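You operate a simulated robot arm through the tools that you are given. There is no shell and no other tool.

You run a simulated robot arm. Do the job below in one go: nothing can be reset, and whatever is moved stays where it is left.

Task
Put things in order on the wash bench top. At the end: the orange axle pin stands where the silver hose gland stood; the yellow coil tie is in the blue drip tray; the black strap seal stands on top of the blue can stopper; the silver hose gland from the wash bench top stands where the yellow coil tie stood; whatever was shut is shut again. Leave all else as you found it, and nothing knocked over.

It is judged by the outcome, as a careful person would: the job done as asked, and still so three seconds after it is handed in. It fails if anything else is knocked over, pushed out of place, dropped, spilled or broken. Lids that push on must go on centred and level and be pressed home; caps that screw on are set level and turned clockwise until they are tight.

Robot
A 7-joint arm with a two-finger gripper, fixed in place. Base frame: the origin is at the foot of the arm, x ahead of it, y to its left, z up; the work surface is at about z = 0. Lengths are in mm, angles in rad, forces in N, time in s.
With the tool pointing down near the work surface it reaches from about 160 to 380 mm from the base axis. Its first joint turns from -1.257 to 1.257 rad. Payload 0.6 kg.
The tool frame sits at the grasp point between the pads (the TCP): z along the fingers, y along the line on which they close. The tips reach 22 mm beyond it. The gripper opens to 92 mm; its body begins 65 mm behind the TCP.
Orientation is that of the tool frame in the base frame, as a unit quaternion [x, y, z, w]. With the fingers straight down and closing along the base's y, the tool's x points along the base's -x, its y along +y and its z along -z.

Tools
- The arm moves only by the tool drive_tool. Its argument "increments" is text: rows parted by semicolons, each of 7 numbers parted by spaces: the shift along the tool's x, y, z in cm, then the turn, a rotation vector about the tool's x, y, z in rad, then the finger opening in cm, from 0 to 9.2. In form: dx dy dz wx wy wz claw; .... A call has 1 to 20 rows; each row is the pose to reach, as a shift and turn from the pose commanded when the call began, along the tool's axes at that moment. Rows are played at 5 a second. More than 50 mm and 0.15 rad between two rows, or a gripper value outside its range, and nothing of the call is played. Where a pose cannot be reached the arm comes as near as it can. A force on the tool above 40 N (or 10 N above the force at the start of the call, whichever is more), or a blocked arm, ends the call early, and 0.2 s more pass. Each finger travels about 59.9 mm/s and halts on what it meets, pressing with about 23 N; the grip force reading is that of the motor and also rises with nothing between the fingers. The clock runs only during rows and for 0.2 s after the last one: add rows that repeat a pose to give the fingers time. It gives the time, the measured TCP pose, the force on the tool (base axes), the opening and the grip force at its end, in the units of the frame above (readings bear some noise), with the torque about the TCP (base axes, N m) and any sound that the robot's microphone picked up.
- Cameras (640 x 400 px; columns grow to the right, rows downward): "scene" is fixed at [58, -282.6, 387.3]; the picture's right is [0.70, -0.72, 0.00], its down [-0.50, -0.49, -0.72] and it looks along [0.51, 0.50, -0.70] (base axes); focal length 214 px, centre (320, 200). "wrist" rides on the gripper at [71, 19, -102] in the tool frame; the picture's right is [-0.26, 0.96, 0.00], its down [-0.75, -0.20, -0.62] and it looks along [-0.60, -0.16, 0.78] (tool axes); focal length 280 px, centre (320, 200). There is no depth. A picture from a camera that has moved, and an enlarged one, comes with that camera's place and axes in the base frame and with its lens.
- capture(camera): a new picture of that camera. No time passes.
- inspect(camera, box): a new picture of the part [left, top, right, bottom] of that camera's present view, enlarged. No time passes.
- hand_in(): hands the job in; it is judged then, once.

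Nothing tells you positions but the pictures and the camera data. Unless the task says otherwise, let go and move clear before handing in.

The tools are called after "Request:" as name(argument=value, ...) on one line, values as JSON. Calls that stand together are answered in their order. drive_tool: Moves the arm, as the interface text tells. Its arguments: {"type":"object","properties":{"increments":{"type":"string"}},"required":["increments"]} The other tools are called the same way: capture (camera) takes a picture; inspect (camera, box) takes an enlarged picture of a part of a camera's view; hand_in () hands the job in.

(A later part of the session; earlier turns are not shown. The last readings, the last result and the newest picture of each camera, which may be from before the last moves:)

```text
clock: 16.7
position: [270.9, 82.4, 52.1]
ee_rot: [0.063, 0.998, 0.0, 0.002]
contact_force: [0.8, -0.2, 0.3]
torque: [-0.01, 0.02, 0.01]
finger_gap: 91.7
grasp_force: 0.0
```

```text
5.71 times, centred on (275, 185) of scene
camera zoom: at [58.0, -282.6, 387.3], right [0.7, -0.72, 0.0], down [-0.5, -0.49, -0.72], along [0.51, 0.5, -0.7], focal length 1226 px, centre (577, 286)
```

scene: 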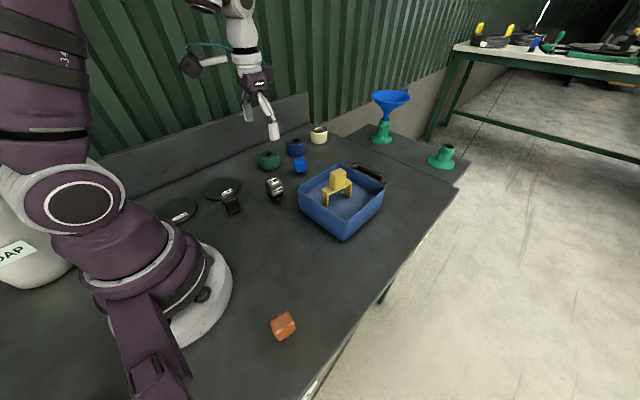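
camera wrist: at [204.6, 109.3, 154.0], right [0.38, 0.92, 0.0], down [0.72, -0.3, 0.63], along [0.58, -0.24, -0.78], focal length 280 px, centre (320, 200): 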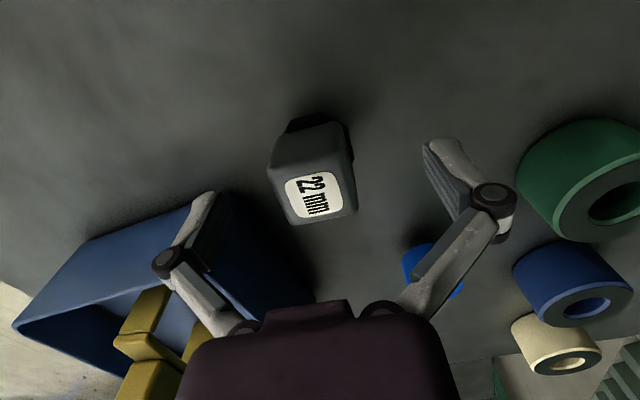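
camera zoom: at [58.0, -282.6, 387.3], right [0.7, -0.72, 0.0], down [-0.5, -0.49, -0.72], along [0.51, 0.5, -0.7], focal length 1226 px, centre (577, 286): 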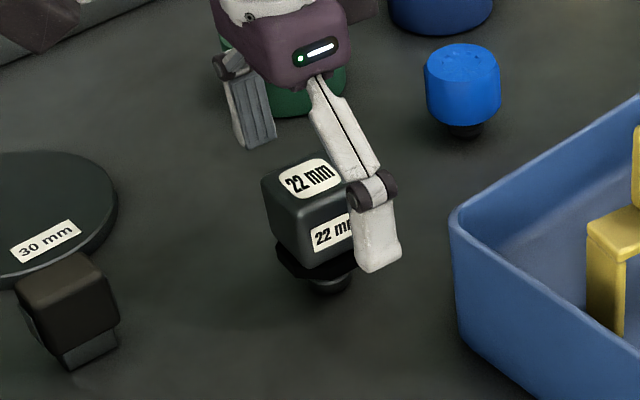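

The tool is about 1.6 mm off across the closing direction. I'll centre it first so the gland isn't nudged, then close gently.

Request:
drive_tool(increments="0.2 -0.16 0 0 0 0 7; 0.2 -0.16 0 0 0 0 4.5; 0.2 -0.16 0 0 0 0 4.0; 0.2 -0.16 0 0 0 0 4.0")

Request:
capture(camera="wrist")

Request:
inspect(camera="wrist", box=[220, 80, 420, 240])

```text
clock: 17.7
position: [270.0, 80.3, 52.5]
ee_rot: [0.062, 0.998, 0.0, 0.002]
contact_force: [1.2, 0.0, 0.0]
torque: [-0.01, 0.02, -0.04]
finger_gap: 40.0
grasp_force: 0.1
```

```text
taken
camera wrist: at [202.3, 108.1, 153.9], right [0.38, 0.92, 0.0], down [0.72, -0.3, 0.63], along [0.58, -0.24, -0.78], focal length 280 px, centre (320, 200)
```

wrist: 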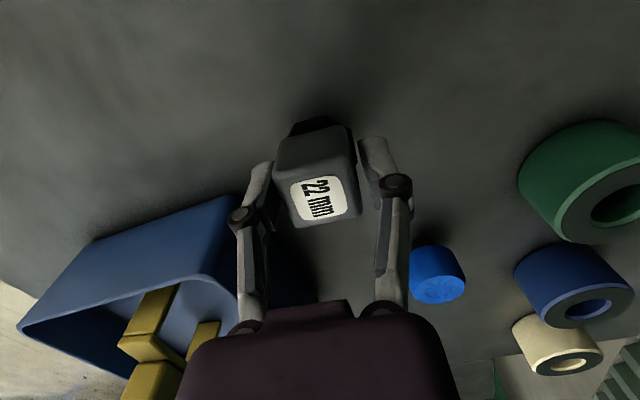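

```text
2.50 times, centred on (320, 160) of wrist
camera zoom: at [202.3, 108.1, 153.9], right [0.38, 0.92, 0.0], down [0.72, -0.3, 0.63], along [0.58, -0.24, -0.78], focal length 701 px, centre (320, 300)
```

zoom: 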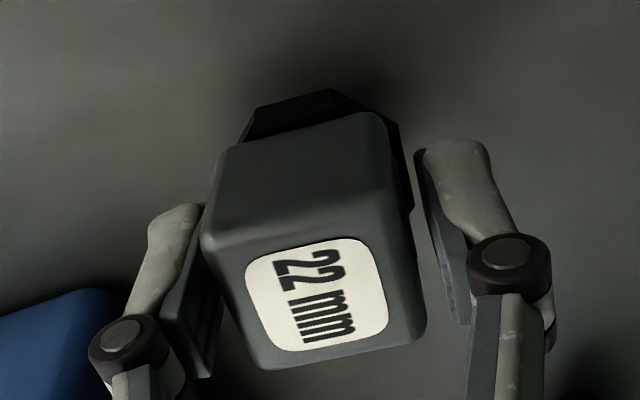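

Request:
drive_tool(increments="0 0 0 0 0 0 3.6; 0 0 0 0 0 0 3.3; 0 0 0 0 0 0 3.0; 0 0 0 0 0 0 2.2; 0 0 0 0 0 0 2.2; 0 0 0 0 0 0 2.2")

Request:
inspect(camera="wrist", box=[220, 80, 420, 240])

Request:
inspect(camera="scene", box=[240, 150, 310, 220])

```text
clock: 19.1
position: [269.2, 81.0, 53.3]
ee_rot: [0.064, 0.998, 0.0, 0.001]
contact_force: [-0.8, -1.2, 4.3]
torque: [-0.04, 0.01, 0.02]
finger_gap: 33.3
grasp_force: 22.5
```

```text
2.50 times, centred on (320, 160) of wrist
camera zoom: at [202.3, 108.1, 154.0], right [0.38, 0.92, 0.0], down [0.72, -0.3, 0.63], along [0.58, -0.24, -0.78], focal length 701 px, centre (320, 300)
```

zoom: 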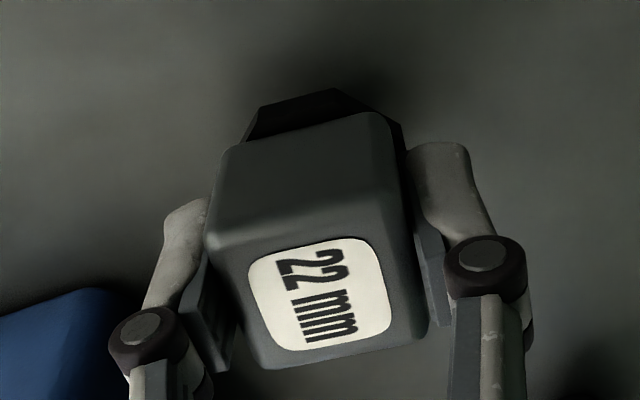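

```text
5.71 times, centred on (275, 185) of scene
camera zoom: at [57.9, -282.6, 387.3], right [0.7, -0.72, 0.0], down [-0.5, -0.49, -0.72], along [0.51, 0.5, -0.7], focal length 1226 px, centre (577, 286)
```

zoom: 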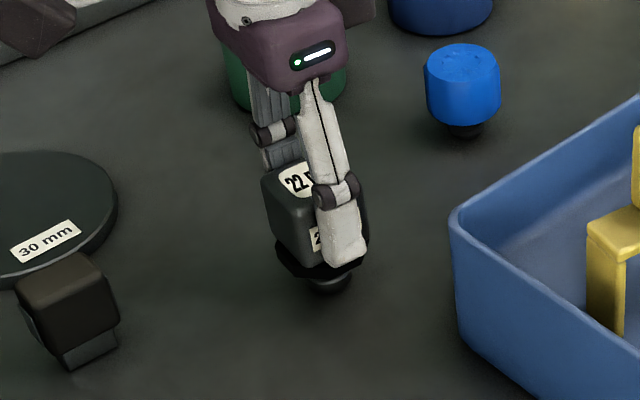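

The gland is gripped at 33.3 mm and its spot is recorded as (270.4, 80.4). I'll lift it and check that it hangs straight.

Request:
drive_tool(increments="0 0 -1.0 0 0 0 2.2; 0 0 -3.0 0 0 0 2.2; 0 0 -6.0 0 0 0 2.2; 0 0 -10.0 0 0 0 2.2; 0 0 -10.0 0 0 0 2.2")

Request:
inspect(camera="scene", box=[240, 110, 330, 220])

Request:
inspect(camera="wrist", box=[220, 80, 420, 240])

```text
clock: 20.3
position: [269.1, 82.6, 152.7]
ee_rot: [0.063, 0.998, -0.001, 0.002]
contact_force: [0.0, 0.4, -1.2]
torque: [0.03, 0.0, 0.0]
finger_gap: 33.7
grasp_force: 23.1
```

```text
3.64 times, centred on (285, 165) of scene
camera zoom: at [58.0, -282.6, 387.3], right [0.7, -0.72, 0.0], down [-0.5, -0.49, -0.72], along [0.51, 0.5, -0.7], focal length 780 px, centre (447, 327)
```

zoom: 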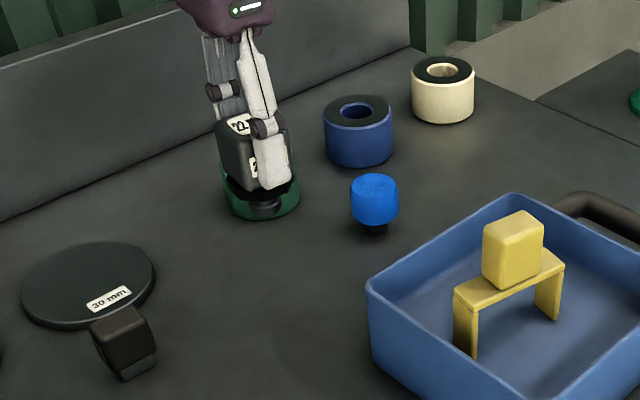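

```text
2.50 times, centred on (320, 160) of wrist
camera zoom: at [202.8, 110.0, 253.3], right [0.38, 0.92, 0.0], down [0.72, -0.3, 0.63], along [0.58, -0.24, -0.78], focal length 701 px, centre (320, 300)
```

zoom: 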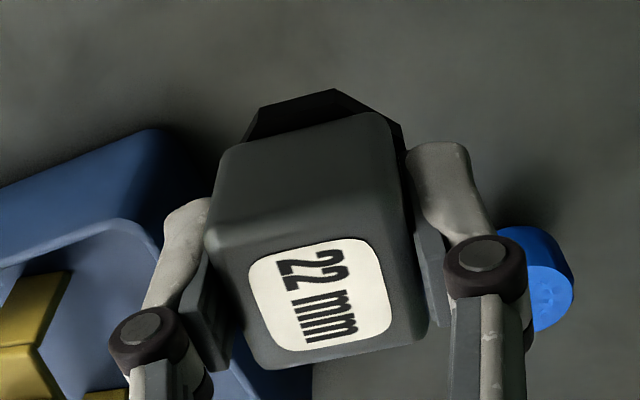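

The gland is held straight and hasn't shifted in the grip. I'll carry it over to where the yellow tie stood.

Request:
drive_tool(increments="0.45 -4.1 0 0 0 0 2.2; 0.9 -8.2 0 0 0 0 2.2; 1.35 -12.3 0 0 0 0 2.2; 1.8 -16.4 0 0 0 0 2.2; 2.3 -20.5 0 0 0 0 2.2; 2.79 -24.8 0 0 0 0 2.2; 2.79 -24.8 0 0 0 0 2.2; 2.79 -24.8 0 0 0 0 2.2; 2.79 -24.8 0 0 0 0 2.2")

Request:
capture(camera="wrist")

Request:
capture(camera="scene")

```text
clock: 22.3
position: [209.4, -161.6, 151.1]
ee_rot: [0.063, 0.998, 0.0, 0.002]
contact_force: [0.7, 0.2, -1.3]
torque: [-0.02, -0.01, -0.01]
finger_gap: 33.8
grasp_force: 23.6
```

```text
taken
camera wrist: at [142.1, -134.8, 252.9], right [0.38, 0.92, 0.0], down [0.72, -0.3, 0.63], along [0.58, -0.24, -0.78], focal length 280 px, centre (320, 200)
```

wrist: 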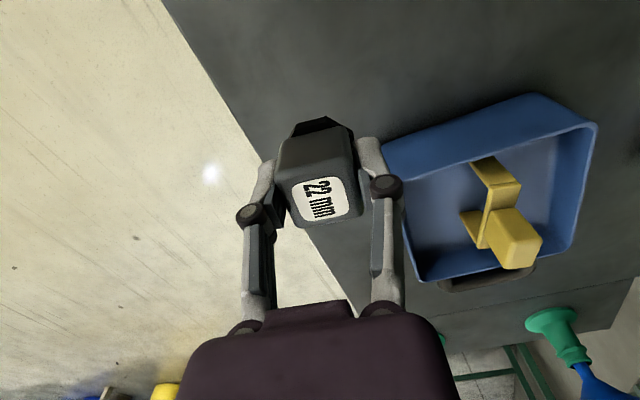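

```text
taken
```

scene: 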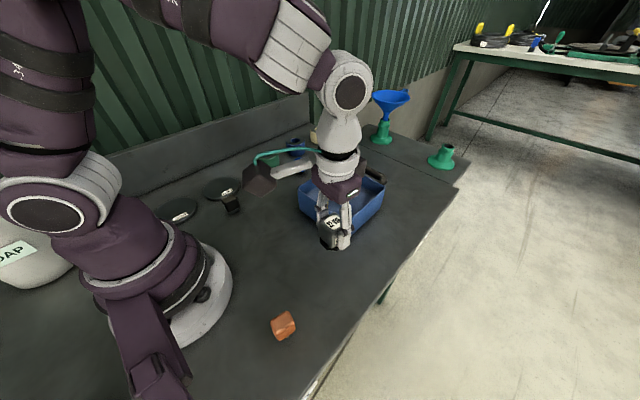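

The position is within a couple of millimetres. I'll correct it and lower the gland to just above the surface.

Request:
drive_tool(increments="-0.18 0.24 3.0 0 0 0 2.2; -0.18 0.24 6.0 0 0 0 2.2; -0.18 0.24 8.0 0 0 0 2.2; -0.18 0.24 9.2 0 0 0 2.2; -0.18 0.24 9.2 0 0 0 2.2; -0.18 0.24 9.2 0 0 0 2.2")

Request:
inspect(camera="wrist", box=[220, 80, 420, 240])

Request:
inspect(camera="scene", box=[290, 220, 370, 300])

```text
clock: 23.7
position: [212.7, -160.8, 60.3]
ee_rot: [0.063, 0.998, 0.0, 0.001]
contact_force: [-0.4, 0.6, -0.7]
torque: [-0.03, -0.04, 0.0]
finger_gap: 33.4
grasp_force: 23.2
```

```text
2.50 times, centred on (320, 160) of wrist
camera zoom: at [145.0, -132.8, 161.0], right [0.38, 0.92, 0.0], down [0.72, -0.3, 0.63], along [0.58, -0.24, -0.78], focal length 701 px, centre (320, 300)
```

zoom: 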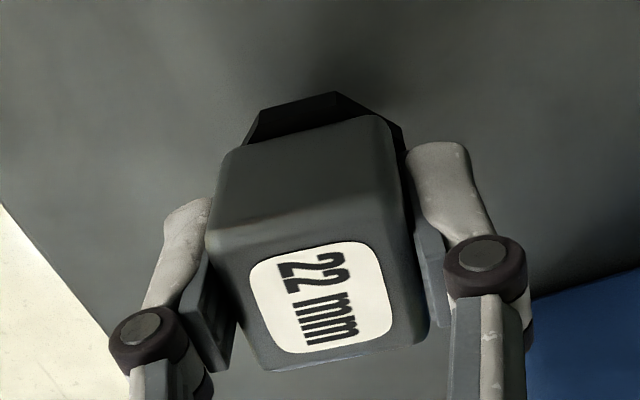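

```text
5.00 times, centred on (330, 260) of scene
camera zoom: at [58.0, -282.6, 387.3], right [0.7, -0.72, 0.0], down [-0.5, -0.49, -0.72], along [0.51, 0.5, -0.7], focal length 1072 px, centre (270, -100)
```

zoom: 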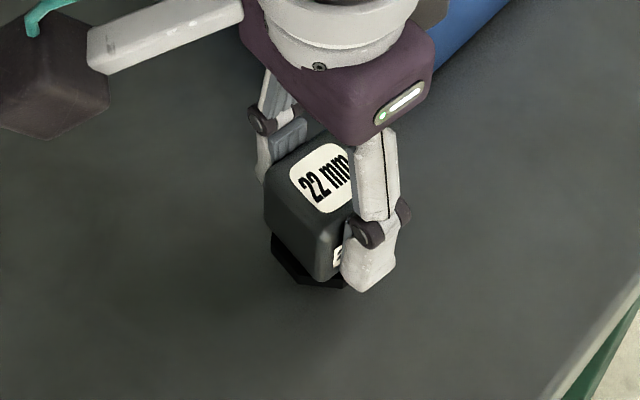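

The gland is at (213, -160) and about 7 mm up. I'll ease it down to the surface.

Request:
drive_tool(increments="0 0 0.3 0 0 0 2.2; 0 0 0.5 0 0 0 2.2; 0 0 0.62 0 0 0 2.2; 0 0 0.7 0 0 0 2.2; 0 0 0.72 0 0 0 2.2; 0 0 0.72 0 0 0 2.2")

Request:
inspect(camera="scene", box=[290, 220, 370, 300])

```text
clock: 25.1
position: [211.8, -159.1, 54.2]
ee_rot: [0.063, 0.998, -0.001, 0.003]
contact_force: [0.4, 0.2, -1.8]
torque: [0.01, 0.02, 0.01]
finger_gap: 33.7
grasp_force: 23.0
```

```text
5.00 times, centred on (330, 260) of scene
camera zoom: at [58.0, -282.6, 387.3], right [0.7, -0.72, 0.0], down [-0.5, -0.49, -0.72], along [0.51, 0.5, -0.7], focal length 1072 px, centre (270, -100)
```

zoom: 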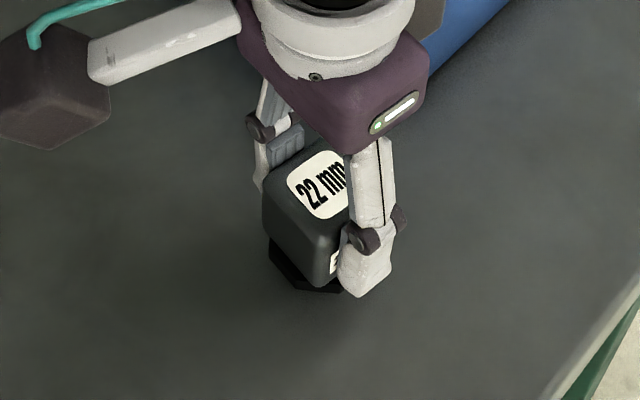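

There's no contact yet, so I'll keep lowering in 0.7 mm steps.

Request:
drive_tool(increments="0 0 0.07 0 0 0 2.2; 0 0 0.14 0 0 0 2.2; 0 0 0.2 0 0 0 2.2; 0 0 0.2 0 0 0 2.2")

Request:
inspect(camera="wrist", box=[220, 80, 420, 240])

```text
clock: 26.1
position: [211.8, -158.7, 52.0]
ee_rot: [0.063, 0.998, -0.001, 0.003]
contact_force: [1.0, -1.7, 20.8]
torque: [-0.1, -0.06, 0.0]
finger_gap: 33.6
grasp_force: 23.0
```

```text
2.50 times, centred on (320, 160) of wrist
camera zoom: at [145.3, -131.1, 152.6], right [0.38, 0.92, 0.0], down [0.72, -0.3, 0.63], along [0.58, -0.24, -0.78], focal length 701 px, centre (320, 300)
```

zoom: 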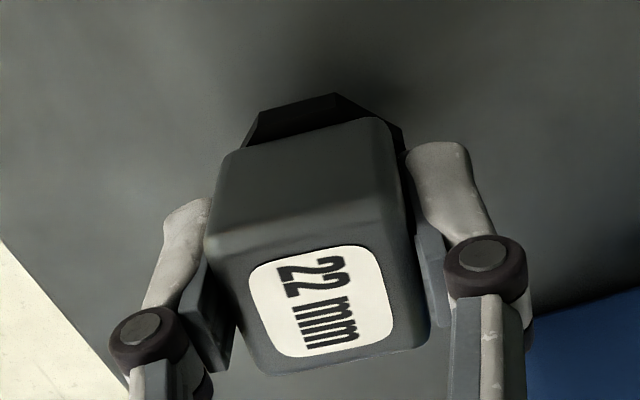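

It's in contact at about 20 N. I'll relax the press, then open evenly.

Request:
drive_tool(increments="0 0 -0.08 0 0 0 2.2; 0 0 -0.1 0 0 0 2.2; 0 0 -0.1 0 0 0 2.2")

```text
clock: 26.9
position: [212.4, -158.1, 51.2]
ee_rot: [0.063, 0.998, 0.0, 0.002]
contact_force: [0.2, -1.2, -1.4]
torque: [0.05, -0.01, 0.03]
finger_gap: 33.1
grasp_force: 23.1
```

Request:
drive_tool(increments="0 0 0.04 0 0 0 2.2; 0 0 0.05 0 0 0 2.2; 0 0 0.05 0 0 0 2.2")

```text
clock: 27.7
position: [211.8, -158.0, 51.4]
ee_rot: [0.063, 0.998, 0.0, 0.002]
contact_force: [0.3, 1.4, 0.9]
torque: [0.04, -0.03, -0.01]
finger_gap: 33.5
grasp_force: 22.9
```

Contact is now light. I'll open the fingers slowly and check that the gland stands.

Request:
drive_tool(increments="0 0 0 0 0 0 3.5; 0 0 0 0 0 0 3.8; 0 0 0 0 0 0 4.3; 0 0 0 0 0 0 5.5; 0 0 0 0 0 0 5.5")

Request:
inspect(camera="wrist", box=[220, 80, 420, 240])

Request:
inspect(camera="scene", box=[290, 220, 370, 300])

```text
clock: 28.9
position: [211.7, -159.2, 52.4]
ee_rot: [0.063, 0.998, 0.0, 0.002]
contact_force: [0.5, -0.2, 0.5]
torque: [-0.02, 0.02, -0.01]
finger_gap: 55.1
grasp_force: 0.0
```

```text
2.50 times, centred on (320, 160) of wrist
camera zoom: at [144.8, -131.3, 152.8], right [0.38, 0.92, 0.0], down [0.72, -0.3, 0.63], along [0.58, -0.24, -0.78], focal length 701 px, centre (320, 300)
```

zoom: 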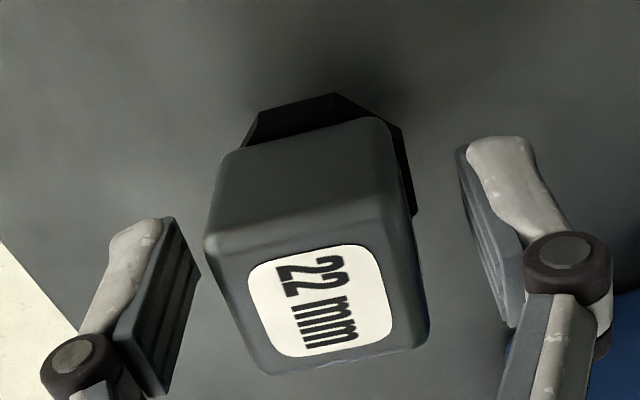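

```text
5.00 times, centred on (330, 260) of scene
camera zoom: at [58.0, -282.6, 387.3], right [0.7, -0.72, 0.0], down [-0.5, -0.49, -0.72], along [0.51, 0.5, -0.7], focal length 1072 px, centre (270, -100)
```

zoom: 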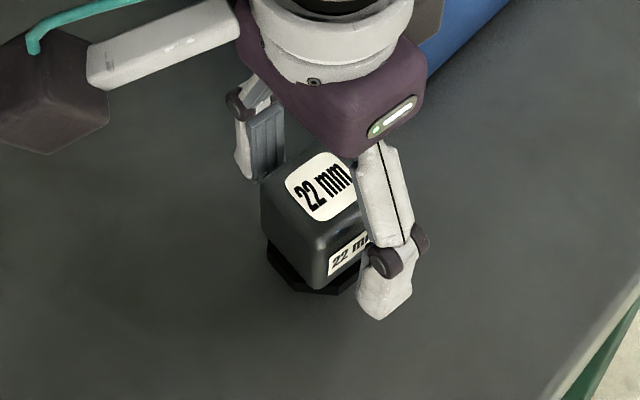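

The gland stands by itself in the tie's old place. I'll rise clear and move over the orange pin, which I estimate at about (89, -180).

Request:
drive_tool(increments="0 0 -3 0 0 0 5.5; 0 0 -7 0 0 0 5.5; 0 0 -11 0 0 0 7; 0 0 -15 0 0 0 8; 0 0 -15 0 0 0 9.2")

Request:
inspect(camera="scene", box=[290, 220, 370, 300])

Request:
capture(camera="wrist")

```text
clock: 30.1
position: [210.8, -159.4, 202.5]
ee_rot: [0.063, 0.998, -0.001, 0.002]
contact_force: [-0.4, -0.9, -0.3]
torque: [-0.02, 0.0, -0.01]
finger_gap: 92.1
grasp_force: 0.1
```

```text
5.00 times, centred on (330, 260) of scene
camera zoom: at [57.9, -282.6, 387.3], right [0.7, -0.72, 0.0], down [-0.5, -0.49, -0.72], along [0.51, 0.5, -0.7], focal length 1072 px, centre (270, -100)
```

zoom: 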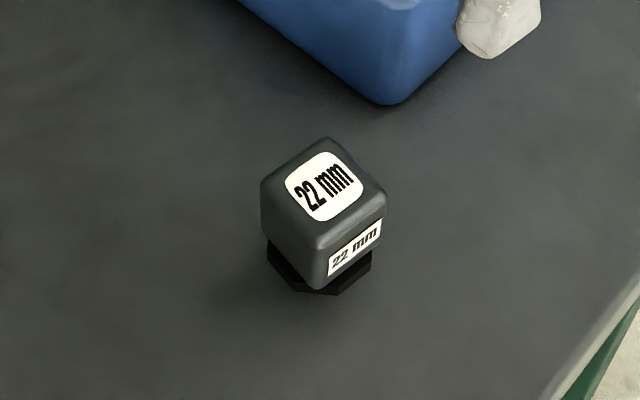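

```text
taken
camera wrist: at [144.1, -132.6, 303.7], right [0.38, 0.92, 0.0], down [0.72, -0.3, 0.63], along [0.58, -0.24, -0.78], focal length 280 px, centre (320, 200)
```

wrist: 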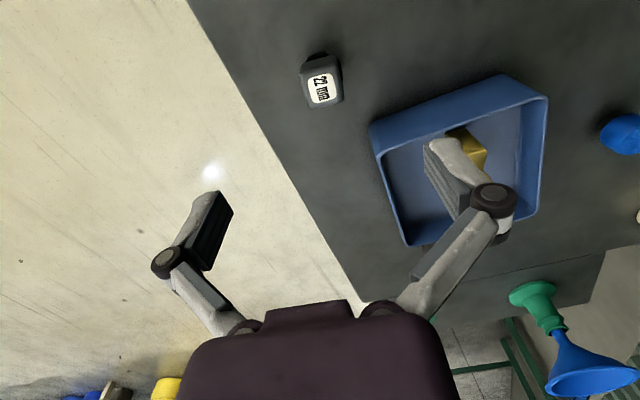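

The gland is upright in place. Next I'll move over the orange pin.

Request:
drive_tool(increments="3 -0.9 0.5 0 0.001 0.01 9.2; 6 -1.8 1.0 0 0.002 0.02 9.2; 9 -2.7 1.5 -0.001 0.003 0.04 9.2; 12.0 -3.5 2.0 -0.001 0.004 0.05 9.2; 12.0 -3.5 2.0 -0.001 0.004 0.05 9.2; 12.0 -3.5 2.0 -0.001 0.004 0.05 9.2")

Request:
capture(camera="wrist")

Request:
capture(camera="scene")

```text
clock: 31.5
position: [89.1, -176.1, 181.3]
ee_rot: [0.088, 0.996, 0.0, 0.0]
contact_force: [-0.7, 1.1, -0.3]
torque: [0.0, 0.0, -0.01]
finger_gap: 91.8
grasp_force: 0.0
```

```text
taken
camera wrist: at [23.6, -146.6, 282.3], right [0.43, 0.9, 0.0], down [0.71, -0.33, 0.63], along [0.57, -0.27, -0.78], focal length 280 px, centre (320, 200)
```

wrist: 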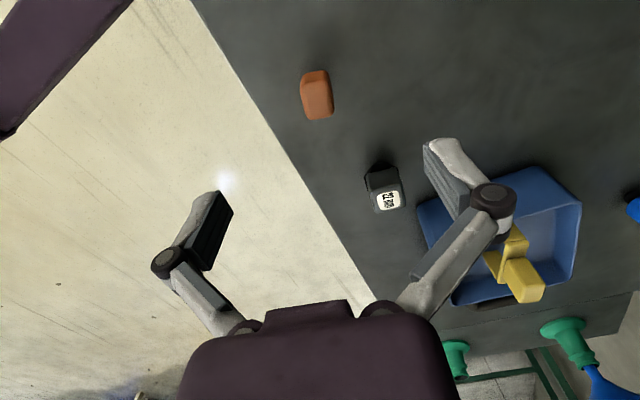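

```text
taken
```

scene: 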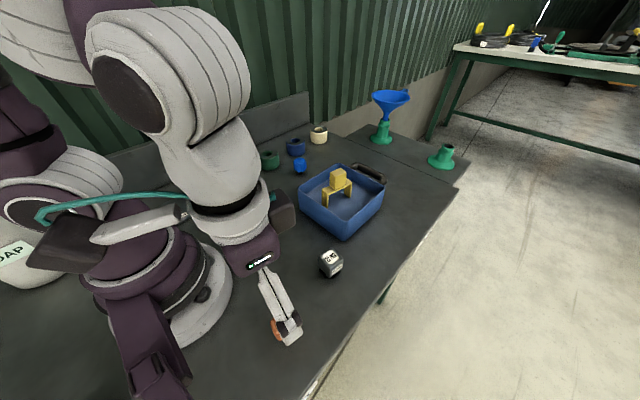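

Request:
inspect(camera="wrist", box=[260, 40, 380, 150])

```text
3.64 times, centred on (320, 95) of wrist
camera zoom: at [23.6, -146.6, 282.3], right [0.43, 0.9, 0.0], down [0.71, -0.33, 0.63], along [0.57, -0.27, -0.78], focal length 1020 px, centre (320, 582)
```

zoom: 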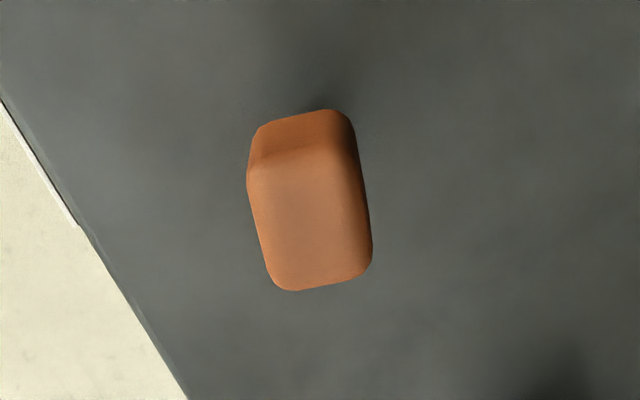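

The orange head's centre is near (93.6, -180.8), and it's turned about 0.08 rad further than the tool. I'll correct for that and descend partway.

Request:
drive_tool(increments="-0.35 -0.23 2.0 0 0 0.04 9.2; -0.35 -0.23 4.5 0 0 0.08 9.2; -0.35 -0.23 7.0 0 0 0.08 9.2; -0.35 -0.23 7.0 0 0 0.08 9.2; -0.35 -0.23 7.0 0 0 0.08 9.2")

Request:
capture(camera="wrist")

Request:
inspect(camera="wrist", box=[240, 50, 400, 190])

Request:
inspect(camera="scene", box=[240, 280, 330, 370])

```text
clock: 32.7
position: [89.5, -181.1, 112.4]
ee_rot: [0.128, 0.992, -0.001, -0.001]
contact_force: [-0.7, -0.2, 0.0]
torque: [-0.01, -0.01, -0.04]
finger_gap: 91.8
grasp_force: 0.1
```

```text
taken
camera wrist: at [27.0, -144.7, 213.4], right [0.5, 0.87, 0.0], down [0.68, -0.39, 0.63], along [0.54, -0.31, -0.78], focal length 280 px, centre (320, 200)
```

wrist: 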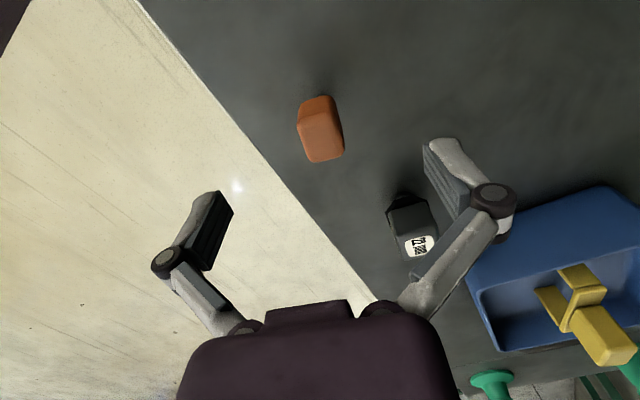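

```text
2.86 times, centred on (320, 120) of wrist
camera zoom: at [27.0, -144.7, 213.4], right [0.5, 0.87, 0.0], down [0.68, -0.39, 0.63], along [0.54, -0.31, -0.78], focal length 801 px, centre (320, 429)
```

zoom: 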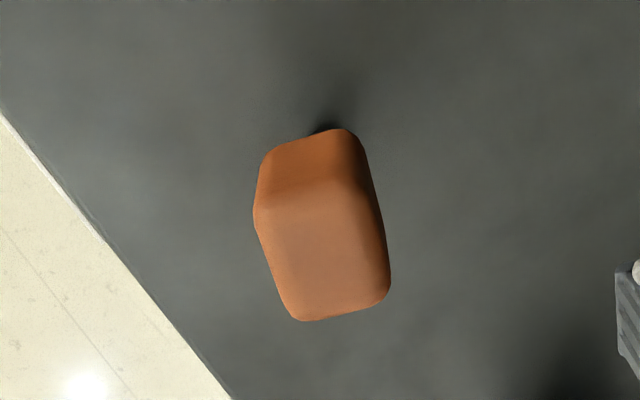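

```text
4.44 times, centred on (285, 325) of scene
camera zoom: at [58.0, -282.6, 387.3], right [0.7, -0.72, 0.0], down [-0.5, -0.49, -0.72], along [0.51, 0.5, -0.7], focal length 953 px, centre (476, -356)
```

zoom: 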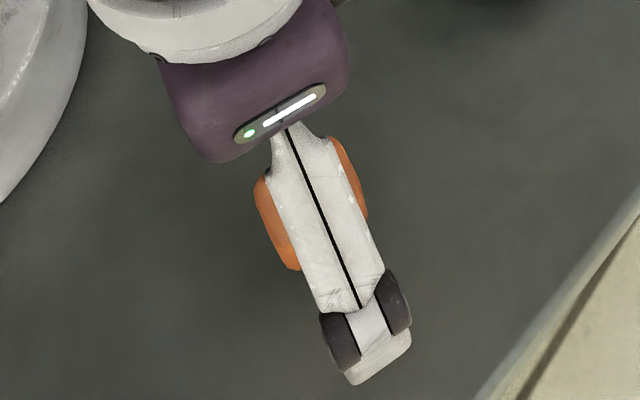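

The orange pin's head centre is at (93.4, -180.6) and spans z ≈ 30–62. I'll descend with the fingers open and then check centring before closing.

Request:
drive_tool(increments="-0.23 0.1 2.5 0 0 0 9.2; -0.23 0.1 5.0 0 0 0 9.2; -0.23 0.1 6.2 0 0 0 9.2; -0.23 0.1 6.2 0 0 0 8; -0.23 0.1 6.2 0 0 0 6; -0.23 0.1 6.2 0 0 0 4.5; -0.23 0.1 6.2 0 0 0 4.0; -0.23 0.1 6.2 0 0 0 4.0")

Request:
capture(camera="wrist")

Request:
inspect(camera="wrist", box=[220, 80, 420, 240])

```text
clock: 34.5
position: [94.6, -179.5, 49.8]
ee_rot: [0.128, 0.992, 0.0, 0.0]
contact_force: [0.7, -0.8, -0.1]
torque: [0.0, 0.0, -0.04]
finger_gap: 40.1
grasp_force: 0.0
```

```text
taken
camera wrist: at [32.2, -144.6, 151.3], right [0.5, 0.87, 0.0], down [0.68, -0.39, 0.63], along [0.54, -0.31, -0.78], focal length 280 px, centre (320, 200)
```

wrist: 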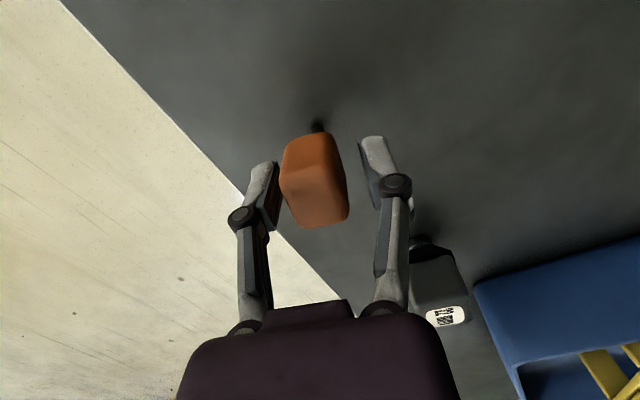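

```text
2.50 times, centred on (320, 160) of wrist
camera zoom: at [32.2, -144.6, 151.3], right [0.5, 0.87, 0.0], down [0.68, -0.39, 0.63], along [0.54, -0.31, -0.78], focal length 701 px, centre (320, 300)
```

zoom: 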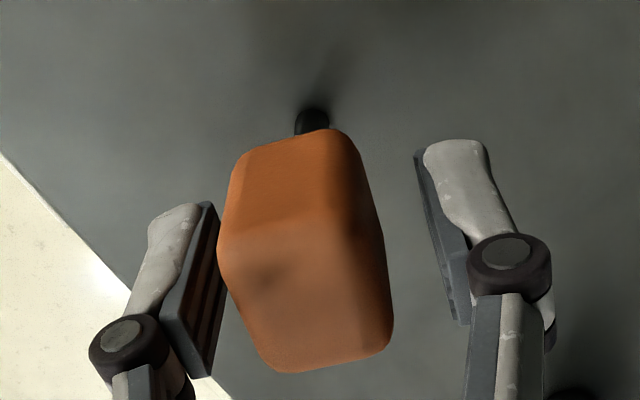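

Projection puts the head centred between the pads within about 0.4 mm, so the apparent asymmetry is perspective. I'll make a small correction and close gently.

Request:
drive_tool(increments="0.25 -0.04 0 0 0 0 4.0; 0.25 -0.04 0 0 0 0 3.5; 0.25 -0.04 0 0 0 0 3.0; 0.25 -0.04 0 0 0 0 2.7; 0.25 -0.04 0 0 0 0 2.4; 0.25 -0.04 0 0 0 0 1.5; 0.25 -0.04 0 0 0 0 1.5")

Request:
inspect(camera="wrist", box=[220, 80, 420, 240])

Request:
inspect(camera="scene", box=[240, 280, 330, 370])

```text
clock: 36.1
position: [92.3, -180.8, 51.3]
ee_rot: [0.128, 0.992, -0.001, 0.0]
contact_force: [-0.1, 0.2, 4.7]
torque: [-0.01, 0.02, 0.0]
finger_gap: 22.7
grasp_force: 22.6
```

```text
2.50 times, centred on (320, 160) of wrist
camera zoom: at [29.2, -144.4, 151.3], right [0.5, 0.87, 0.0], down [0.68, -0.39, 0.63], along [0.54, -0.31, -0.78], focal length 701 px, centre (320, 300)
```

zoom: 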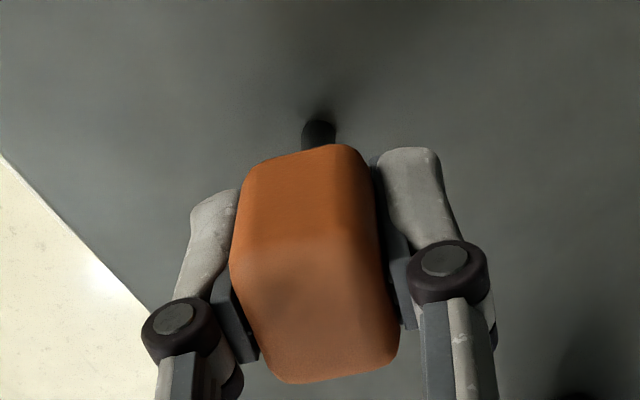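

```text
4.44 times, centred on (285, 325) of scene
camera zoom: at [57.9, -282.6, 387.3], right [0.7, -0.72, 0.0], down [-0.5, -0.49, -0.72], along [0.51, 0.5, -0.7], focal length 953 px, centre (476, -356)
```

zoom: 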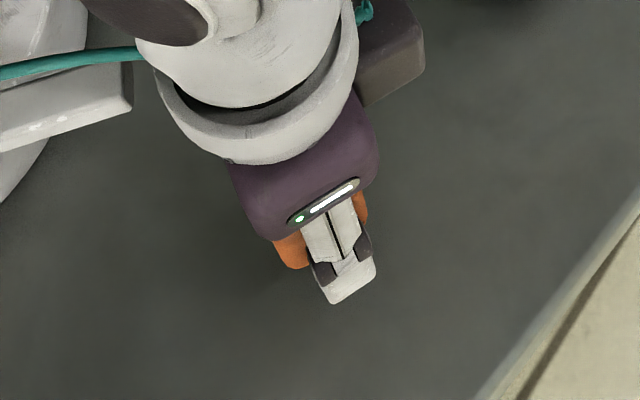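

The pin is gripped at 22.7 mm with its stem vertical under the tool. I'll lift and check.

Request:
drive_tool(increments="0 0 -1.0 0 0 0 1.5; 0 0 -3.0 0 0 0 1.5; 0 0 -6.0 0 0 0 1.5; 0 0 -10.5 0 0 0 1.5; 0 0 -10.5 0 0 0 1.5")

Request:
inspect(camera="wrist", box=[220, 80, 420, 240])

Request:
capture(camera="scene")

```text
clock: 37.3
position: [93.7, -183.2, 154.0]
ee_rot: [0.128, 0.992, 0.0, 0.0]
contact_force: [-0.1, 0.0, -0.3]
torque: [-0.01, 0.01, -0.01]
finger_gap: 22.7
grasp_force: 22.8
```

```text
2.50 times, centred on (320, 160) of wrist
camera zoom: at [30.7, -147.5, 255.8], right [0.5, 0.87, 0.0], down [0.68, -0.39, 0.62], along [0.54, -0.31, -0.78], focal length 701 px, centre (320, 300)
```

zoom: 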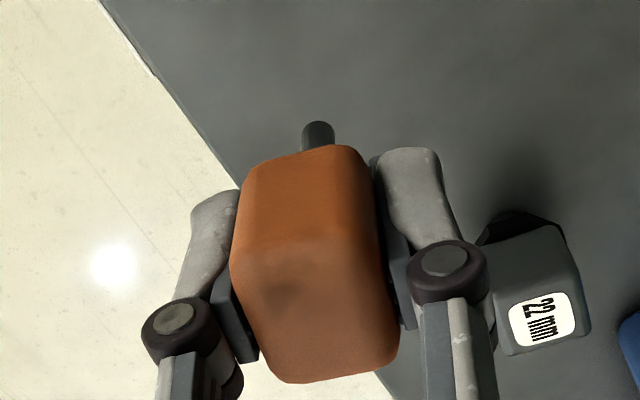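

```text
taken
```

scene: 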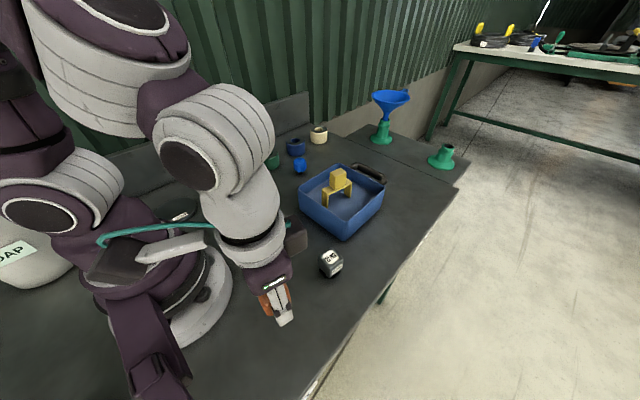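

The pin hangs straight. I'll carry it over to the gland's old spot at (270.4, 80.4).

Request:
drive_tool(increments="-1.29 3.75 0 0 0 0 1.5; -2.59 7.5 0 0 0 0 1.5; -3.88 11.25 0 0 0 0 1.5; -5.18 15.0 0 0 0 0 1.5; -6.47 18.75 0 0 0 0 1.5; -7.76 22.5 0 0 0 0 1.5; -9.06 26.25 0 0 0 0 1.5; -10.35 30.0 0 0 0 0 1.5; -10.35 30.0 0 0 0 0 1.5; -10.35 30.0 0 0 0 0 1.5; -10.35 30.0 0 0 0 0 1.5")

Request:
capture(camera="wrist")

Request:
capture(camera="scene")

```text
clock: 39.7
position: [267.5, 77.3, 158.6]
ee_rot: [0.128, 0.992, 0.0, 0.0]
contact_force: [-0.7, -0.3, -0.1]
torque: [-0.01, 0.0, -0.01]
finger_gap: 22.8
grasp_force: 23.0
```

```text
taken
camera wrist: at [205.3, 113.6, 260.2], right [0.5, 0.87, 0.0], down [0.68, -0.39, 0.63], along [0.54, -0.31, -0.78], focal length 280 px, centre (320, 200)
```

wrist: 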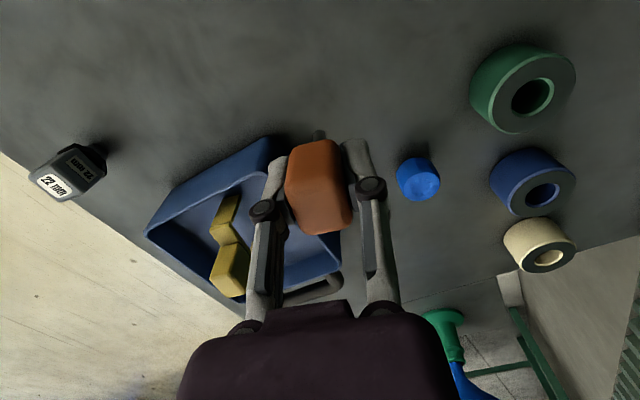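

```text
taken
```

scene: 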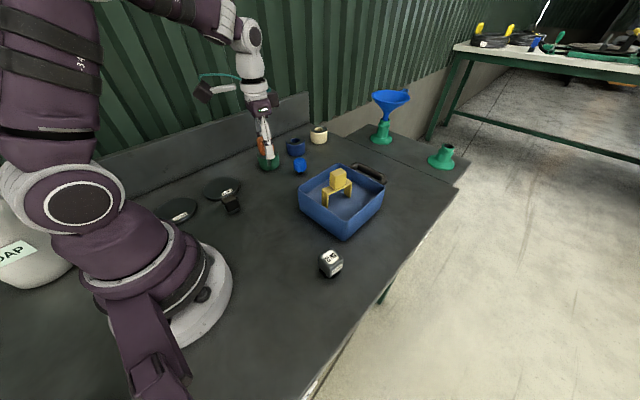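

The pin is within a few millimetres of the spot. I'll correct and lower it to just above the surface.

Request:
drive_tool(increments="-0.09 0.25 3.0 0 0 0 1.5; -0.09 0.25 6.0 0 0 0 1.5; -0.09 0.25 8.5 0 0 0 1.5; -0.09 0.25 10.1 0 0 0 1.5; -0.09 0.25 10.1 0 0 0 1.5; -0.09 0.25 10.1 0 0 0 1.5")

Request:
inspect(camera="wrist", box=[220, 80, 420, 240])

Request:
inspect(camera="scene", box=[240, 150, 310, 220])

```text
clock: 41.1
position: [270.8, 84.0, 53.9]
ee_rot: [0.128, 0.992, 0.0, 0.001]
contact_force: [0.6, -0.2, -0.7]
torque: [0.0, -0.01, -0.03]
finger_gap: 22.6
grasp_force: 22.9
```

```text
2.50 times, centred on (320, 160) of wrist
camera zoom: at [208.8, 120.3, 154.9], right [0.5, 0.87, 0.0], down [0.68, -0.39, 0.63], along [0.54, -0.31, -0.78], focal length 701 px, centre (320, 300)
```

zoom: 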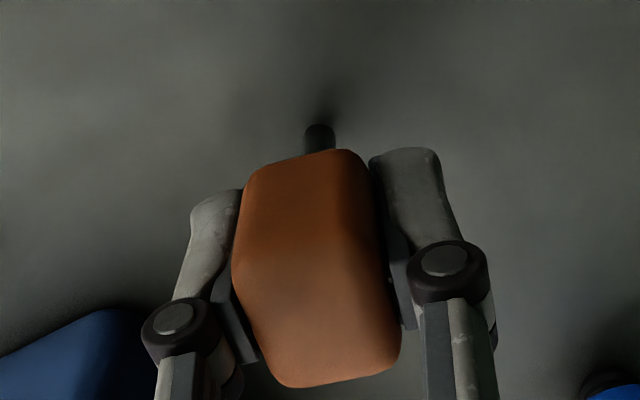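

```text
5.71 times, centred on (275, 185) of scene
camera zoom: at [58.0, -282.6, 387.3], right [0.7, -0.72, 0.0], down [-0.5, -0.49, -0.72], along [0.51, 0.5, -0.7], focal length 1226 px, centre (577, 286)
```

zoom: 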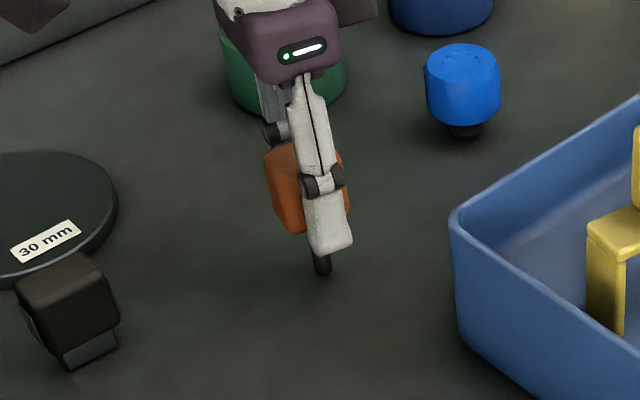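

The pin ended about 5 mm past the target in y. I'll raise it slightly, shift it back and re-check.

Request:
drive_tool(increments="0 0 -0.4 0 0 0 1.5; 0.06 -0.25 -0.4 0 0 0 1.5; 0.06 -0.5 -0.4 0 0 0 1.5; 0.06 -0.5 -0.4 0 0 0 1.5; 0.06 -0.5 -0.4 0 0 0 1.5")

Request:
inspect(camera="wrist", box=[220, 80, 420, 240])

Request:
inspect(camera="scene", box=[250, 165, 300, 215])

```text
clock: 42.3
position: [267.5, 81.5, 59.4]
ee_rot: [0.129, 0.992, 0.0, -0.001]
contact_force: [-0.1, 0.6, -0.3]
torque: [0.0, -0.01, 0.02]
finger_gap: 22.7
grasp_force: 22.9
```

```text
2.50 times, centred on (320, 160) of wrist
camera zoom: at [204.8, 117.1, 159.5], right [0.5, 0.87, 0.0], down [0.68, -0.39, 0.63], along [0.54, -0.31, -0.78], focal length 701 px, centre (320, 300)
```

zoom: 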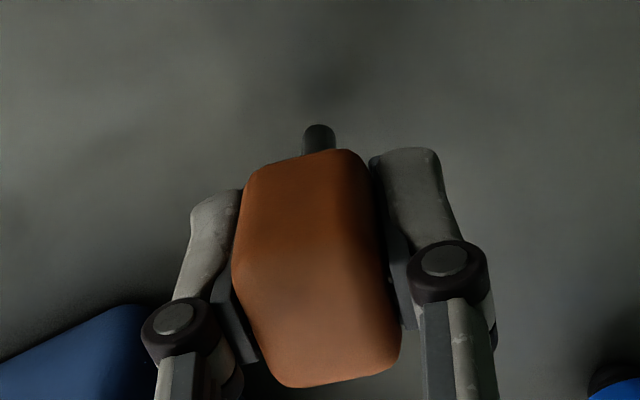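

```text
8.00 times, centred on (275, 190) of scene
camera zoom: at [58.0, -282.6, 387.3], right [0.7, -0.72, 0.0], down [-0.5, -0.49, -0.72], along [0.51, 0.5, -0.7], focal length 1716 px, centre (680, 280)
```

zoom: 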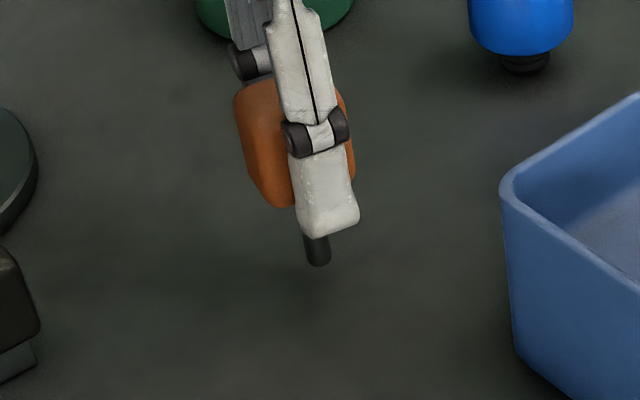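

Request:
drive_tool(increments="-0.2 -0.1 0.2 0 0 0 1.5; -0.2 -0.1 0.4 0 0 0 1.5; -0.2 -0.1 0.5 0 0 0 1.5; -0.2 -0.1 0.5 0 0 0 1.5")

Request:
inspect(camera="wrist", box=[220, 80, 420, 240])

```text
clock: 43.3
position: [269.3, 80.2, 53.7]
ee_rot: [0.129, 0.992, 0.0, 0.0]
contact_force: [0.1, -0.8, -0.2]
torque: [-0.01, 0.0, 0.04]
finger_gap: 22.6
grasp_force: 23.1
```

```text
2.50 times, centred on (320, 160) of wrist
camera zoom: at [207.1, 115.2, 154.4], right [0.5, 0.87, 0.0], down [0.68, -0.39, 0.63], along [0.54, -0.31, -0.78], focal length 701 px, centre (320, 300)
```

zoom: 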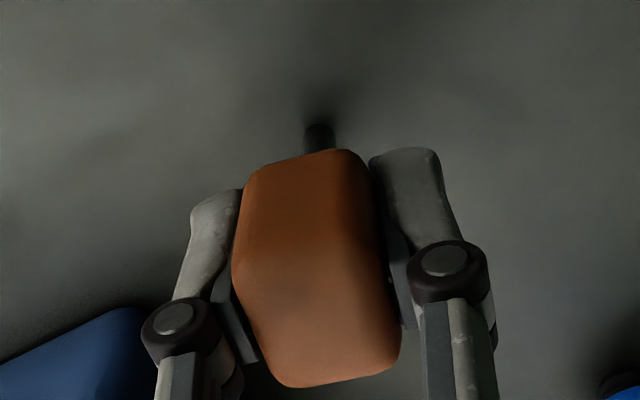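

The stem is now at about (270.6, 80.4). I'll lower it in fine steps until it touches.

Request:
drive_tool(increments="0 0 0.1 0 0 0 1.5; 0 0 0.2 0 0 0 1.5; 0 0 0.25 0 0 0 1.5; 0 0 0.3 0 0 0 1.5; 0 0 0.3 0 0 0 1.5")

```text
clock: 44.5
position: [268.4, 79.6, 50.9]
ee_rot: [0.129, 0.992, 0.0, 0.0]
contact_force: [-0.3, 0.4, -0.1]
torque: [-0.01, -0.01, 0.0]
finger_gap: 22.8
grasp_force: 22.8
```

Request:
drive_tool(increments="0 0 0.05 0 0 0 1.5; 0 0 0.1 0 0 0 1.5; 0 0 0.1 0 0 0 1.5")

Request:
inspect(camera="wrist", box=[220, 80, 420, 240])

Request:
inspect(camera="scene", box=[250, 165, 300, 215])

```text
clock: 45.3
position: [268.9, 79.0, 50.1]
ee_rot: [0.126, 0.992, 0.002, 0.001]
contact_force: [-3.8, 1.2, 16.8]
torque: [0.08, 0.19, 0.01]
finger_gap: 22.8
grasp_force: 23.0
```

```text
2.50 times, centred on (320, 160) of wrist
camera zoom: at [206.5, 115.4, 151.1], right [0.5, 0.87, 0.0], down [0.68, -0.39, 0.63], along [0.54, -0.31, -0.78], focal length 701 px, centre (320, 300)
```

zoom: 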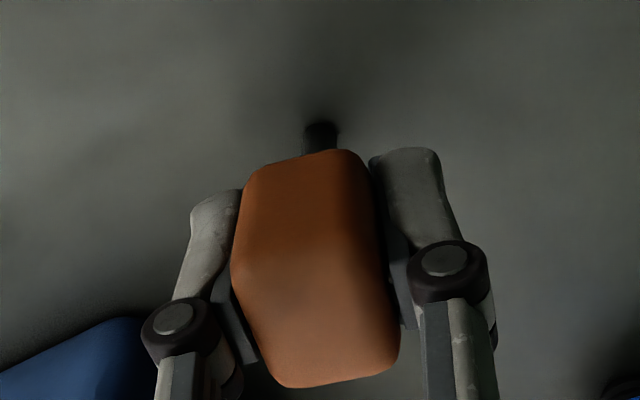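

```text
8.00 times, centred on (275, 190) of scene
camera zoom: at [57.9, -282.6, 387.3], right [0.7, -0.72, 0.0], down [-0.5, -0.49, -0.72], along [0.51, 0.5, -0.7], focal length 1716 px, centre (680, 280)
```

zoom: 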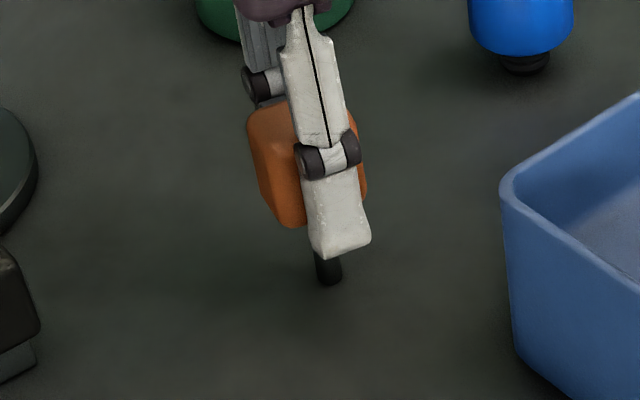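

It's in contact at about 17 N. I'll back off to a light touch before releasing.

Request:
drive_tool(increments="0 0 -0.04 0 0 0 1.5; 0 0 -0.05 0 0 0 1.5; 0 0 -0.05 0 0 0 1.5")

```text
clock: 46.1
position: [269.1, 79.5, 49.4]
ee_rot: [0.128, 0.992, 0.0, 0.0]
contact_force: [-1.3, -1.9, 13.5]
torque: [-0.07, 0.01, -0.01]
finger_gap: 22.7
grasp_force: 23.2
```

Request:
drive_tool(increments="0 0 -0.03 0 0 0 1.5; 0 0 -0.04 0 0 0 1.5; 0 0 -0.04 0 0 0 1.5")

```text
clock: 46.9
position: [269.0, 79.4, 50.1]
ee_rot: [0.128, 0.992, 0.0, -0.001]
contact_force: [0.0, -0.3, -0.6]
torque: [0.0, -0.03, 0.01]
finger_gap: 22.9
grasp_force: 23.1
```

Request:
drive_tool(increments="0 0 0.02 0 0 0 1.5; 0 0 0.03 0 0 0 1.5; 0 0 0.03 0 0 0 1.5")

Request:
inspect(camera="wrist", box=[220, 80, 420, 240])

```text
clock: 47.7
position: [267.7, 80.5, 50.1]
ee_rot: [0.128, 0.992, 0.0, -0.001]
contact_force: [0.2, -0.5, -0.6]
torque: [0.01, -0.02, -0.06]
finger_gap: 22.8
grasp_force: 23.3
```

```text
2.50 times, centred on (320, 160) of wrist
camera zoom: at [206.3, 116.0, 151.2], right [0.5, 0.87, 0.0], down [0.68, -0.39, 0.63], along [0.54, -0.31, -0.78], focal length 701 px, centre (320, 300)
```

zoom: 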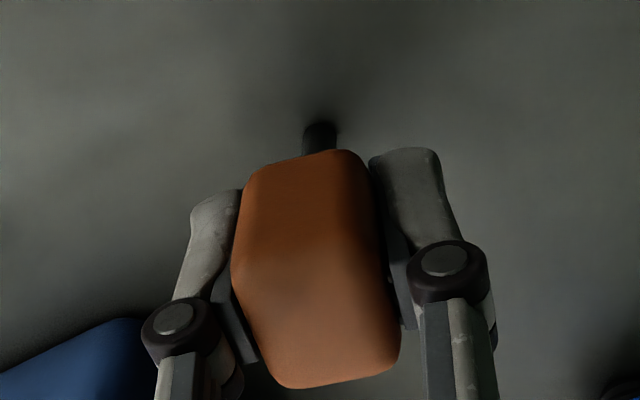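

Request:
drive_tool(increments="0 0 0.02 0 0 0 1.5; 0 0 0.03 0 0 0 1.5; 0 0 0.03 0 0 0 1.5")

```text
clock: 48.5
position: [269.1, 78.2, 48.7]
ee_rot: [0.128, 0.992, 0.0, 0.0]
contact_force: [0.0, 0.0, -0.5]
torque: [0.03, 0.01, -0.01]
finger_gap: 23.0
grasp_force: 23.0
```

Request:
drive_tool(increments="0 0 0.02 0 0 0 1.5; 0 0 0.02 0 0 0 1.5; 0 0 0.02 0 0 0 1.5")

```text
clock: 49.3
position: [268.9, 80.1, 49.6]
ee_rot: [0.128, 0.992, 0.001, -0.001]
contact_force: [-1.9, -2.4, 8.1]
torque: [-0.15, 0.09, -0.01]
finger_gap: 22.8
grasp_force: 23.4
```

There's light contact at about 8 N. I'll open evenly in small steps.

Request:
drive_tool(increments="0 0 -0.01 0 0 0 2.35; 0 0 -0.01 0 0 0 2.6; 0 0 -0.01 0 0 0 3.2; 0 0 -0.01 0 0 0 4.5; 0 0 -0.01 0 0 0 5.5; 0 0 -0.01 0 0 0 5.5")

Request:
inspect(camera="wrist", box=[220, 80, 420, 240])

Request:
inspect(camera="scene", box=[250, 165, 300, 215])

```text
clock: 50.7
position: [269.5, 79.8, 49.7]
ee_rot: [0.129, 0.992, 0.0, 0.0]
contact_force: [0.3, -0.8, 0.9]
torque: [0.01, 0.03, 0.01]
finger_gap: 54.9
grasp_force: 0.0
```

```text
2.50 times, centred on (320, 160) of wrist
camera zoom: at [207.1, 115.4, 150.7], right [0.5, 0.87, 0.0], down [0.68, -0.39, 0.63], along [0.54, -0.31, -0.78], focal length 701 px, centre (320, 300)
```

zoom: 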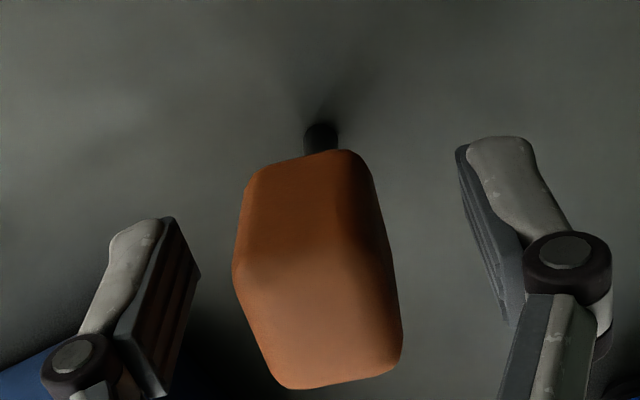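

```text
8.00 times, centred on (275, 190) of scene
camera zoom: at [58.0, -282.6, 387.3], right [0.7, -0.72, 0.0], down [-0.5, -0.49, -0.72], along [0.51, 0.5, -0.7], focal length 1716 px, centre (680, 280)
```

zoom: 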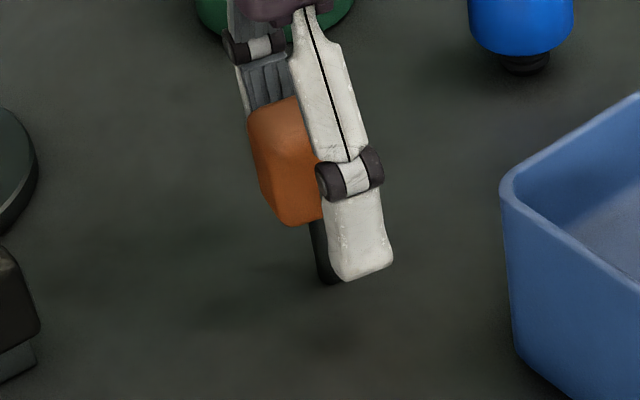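

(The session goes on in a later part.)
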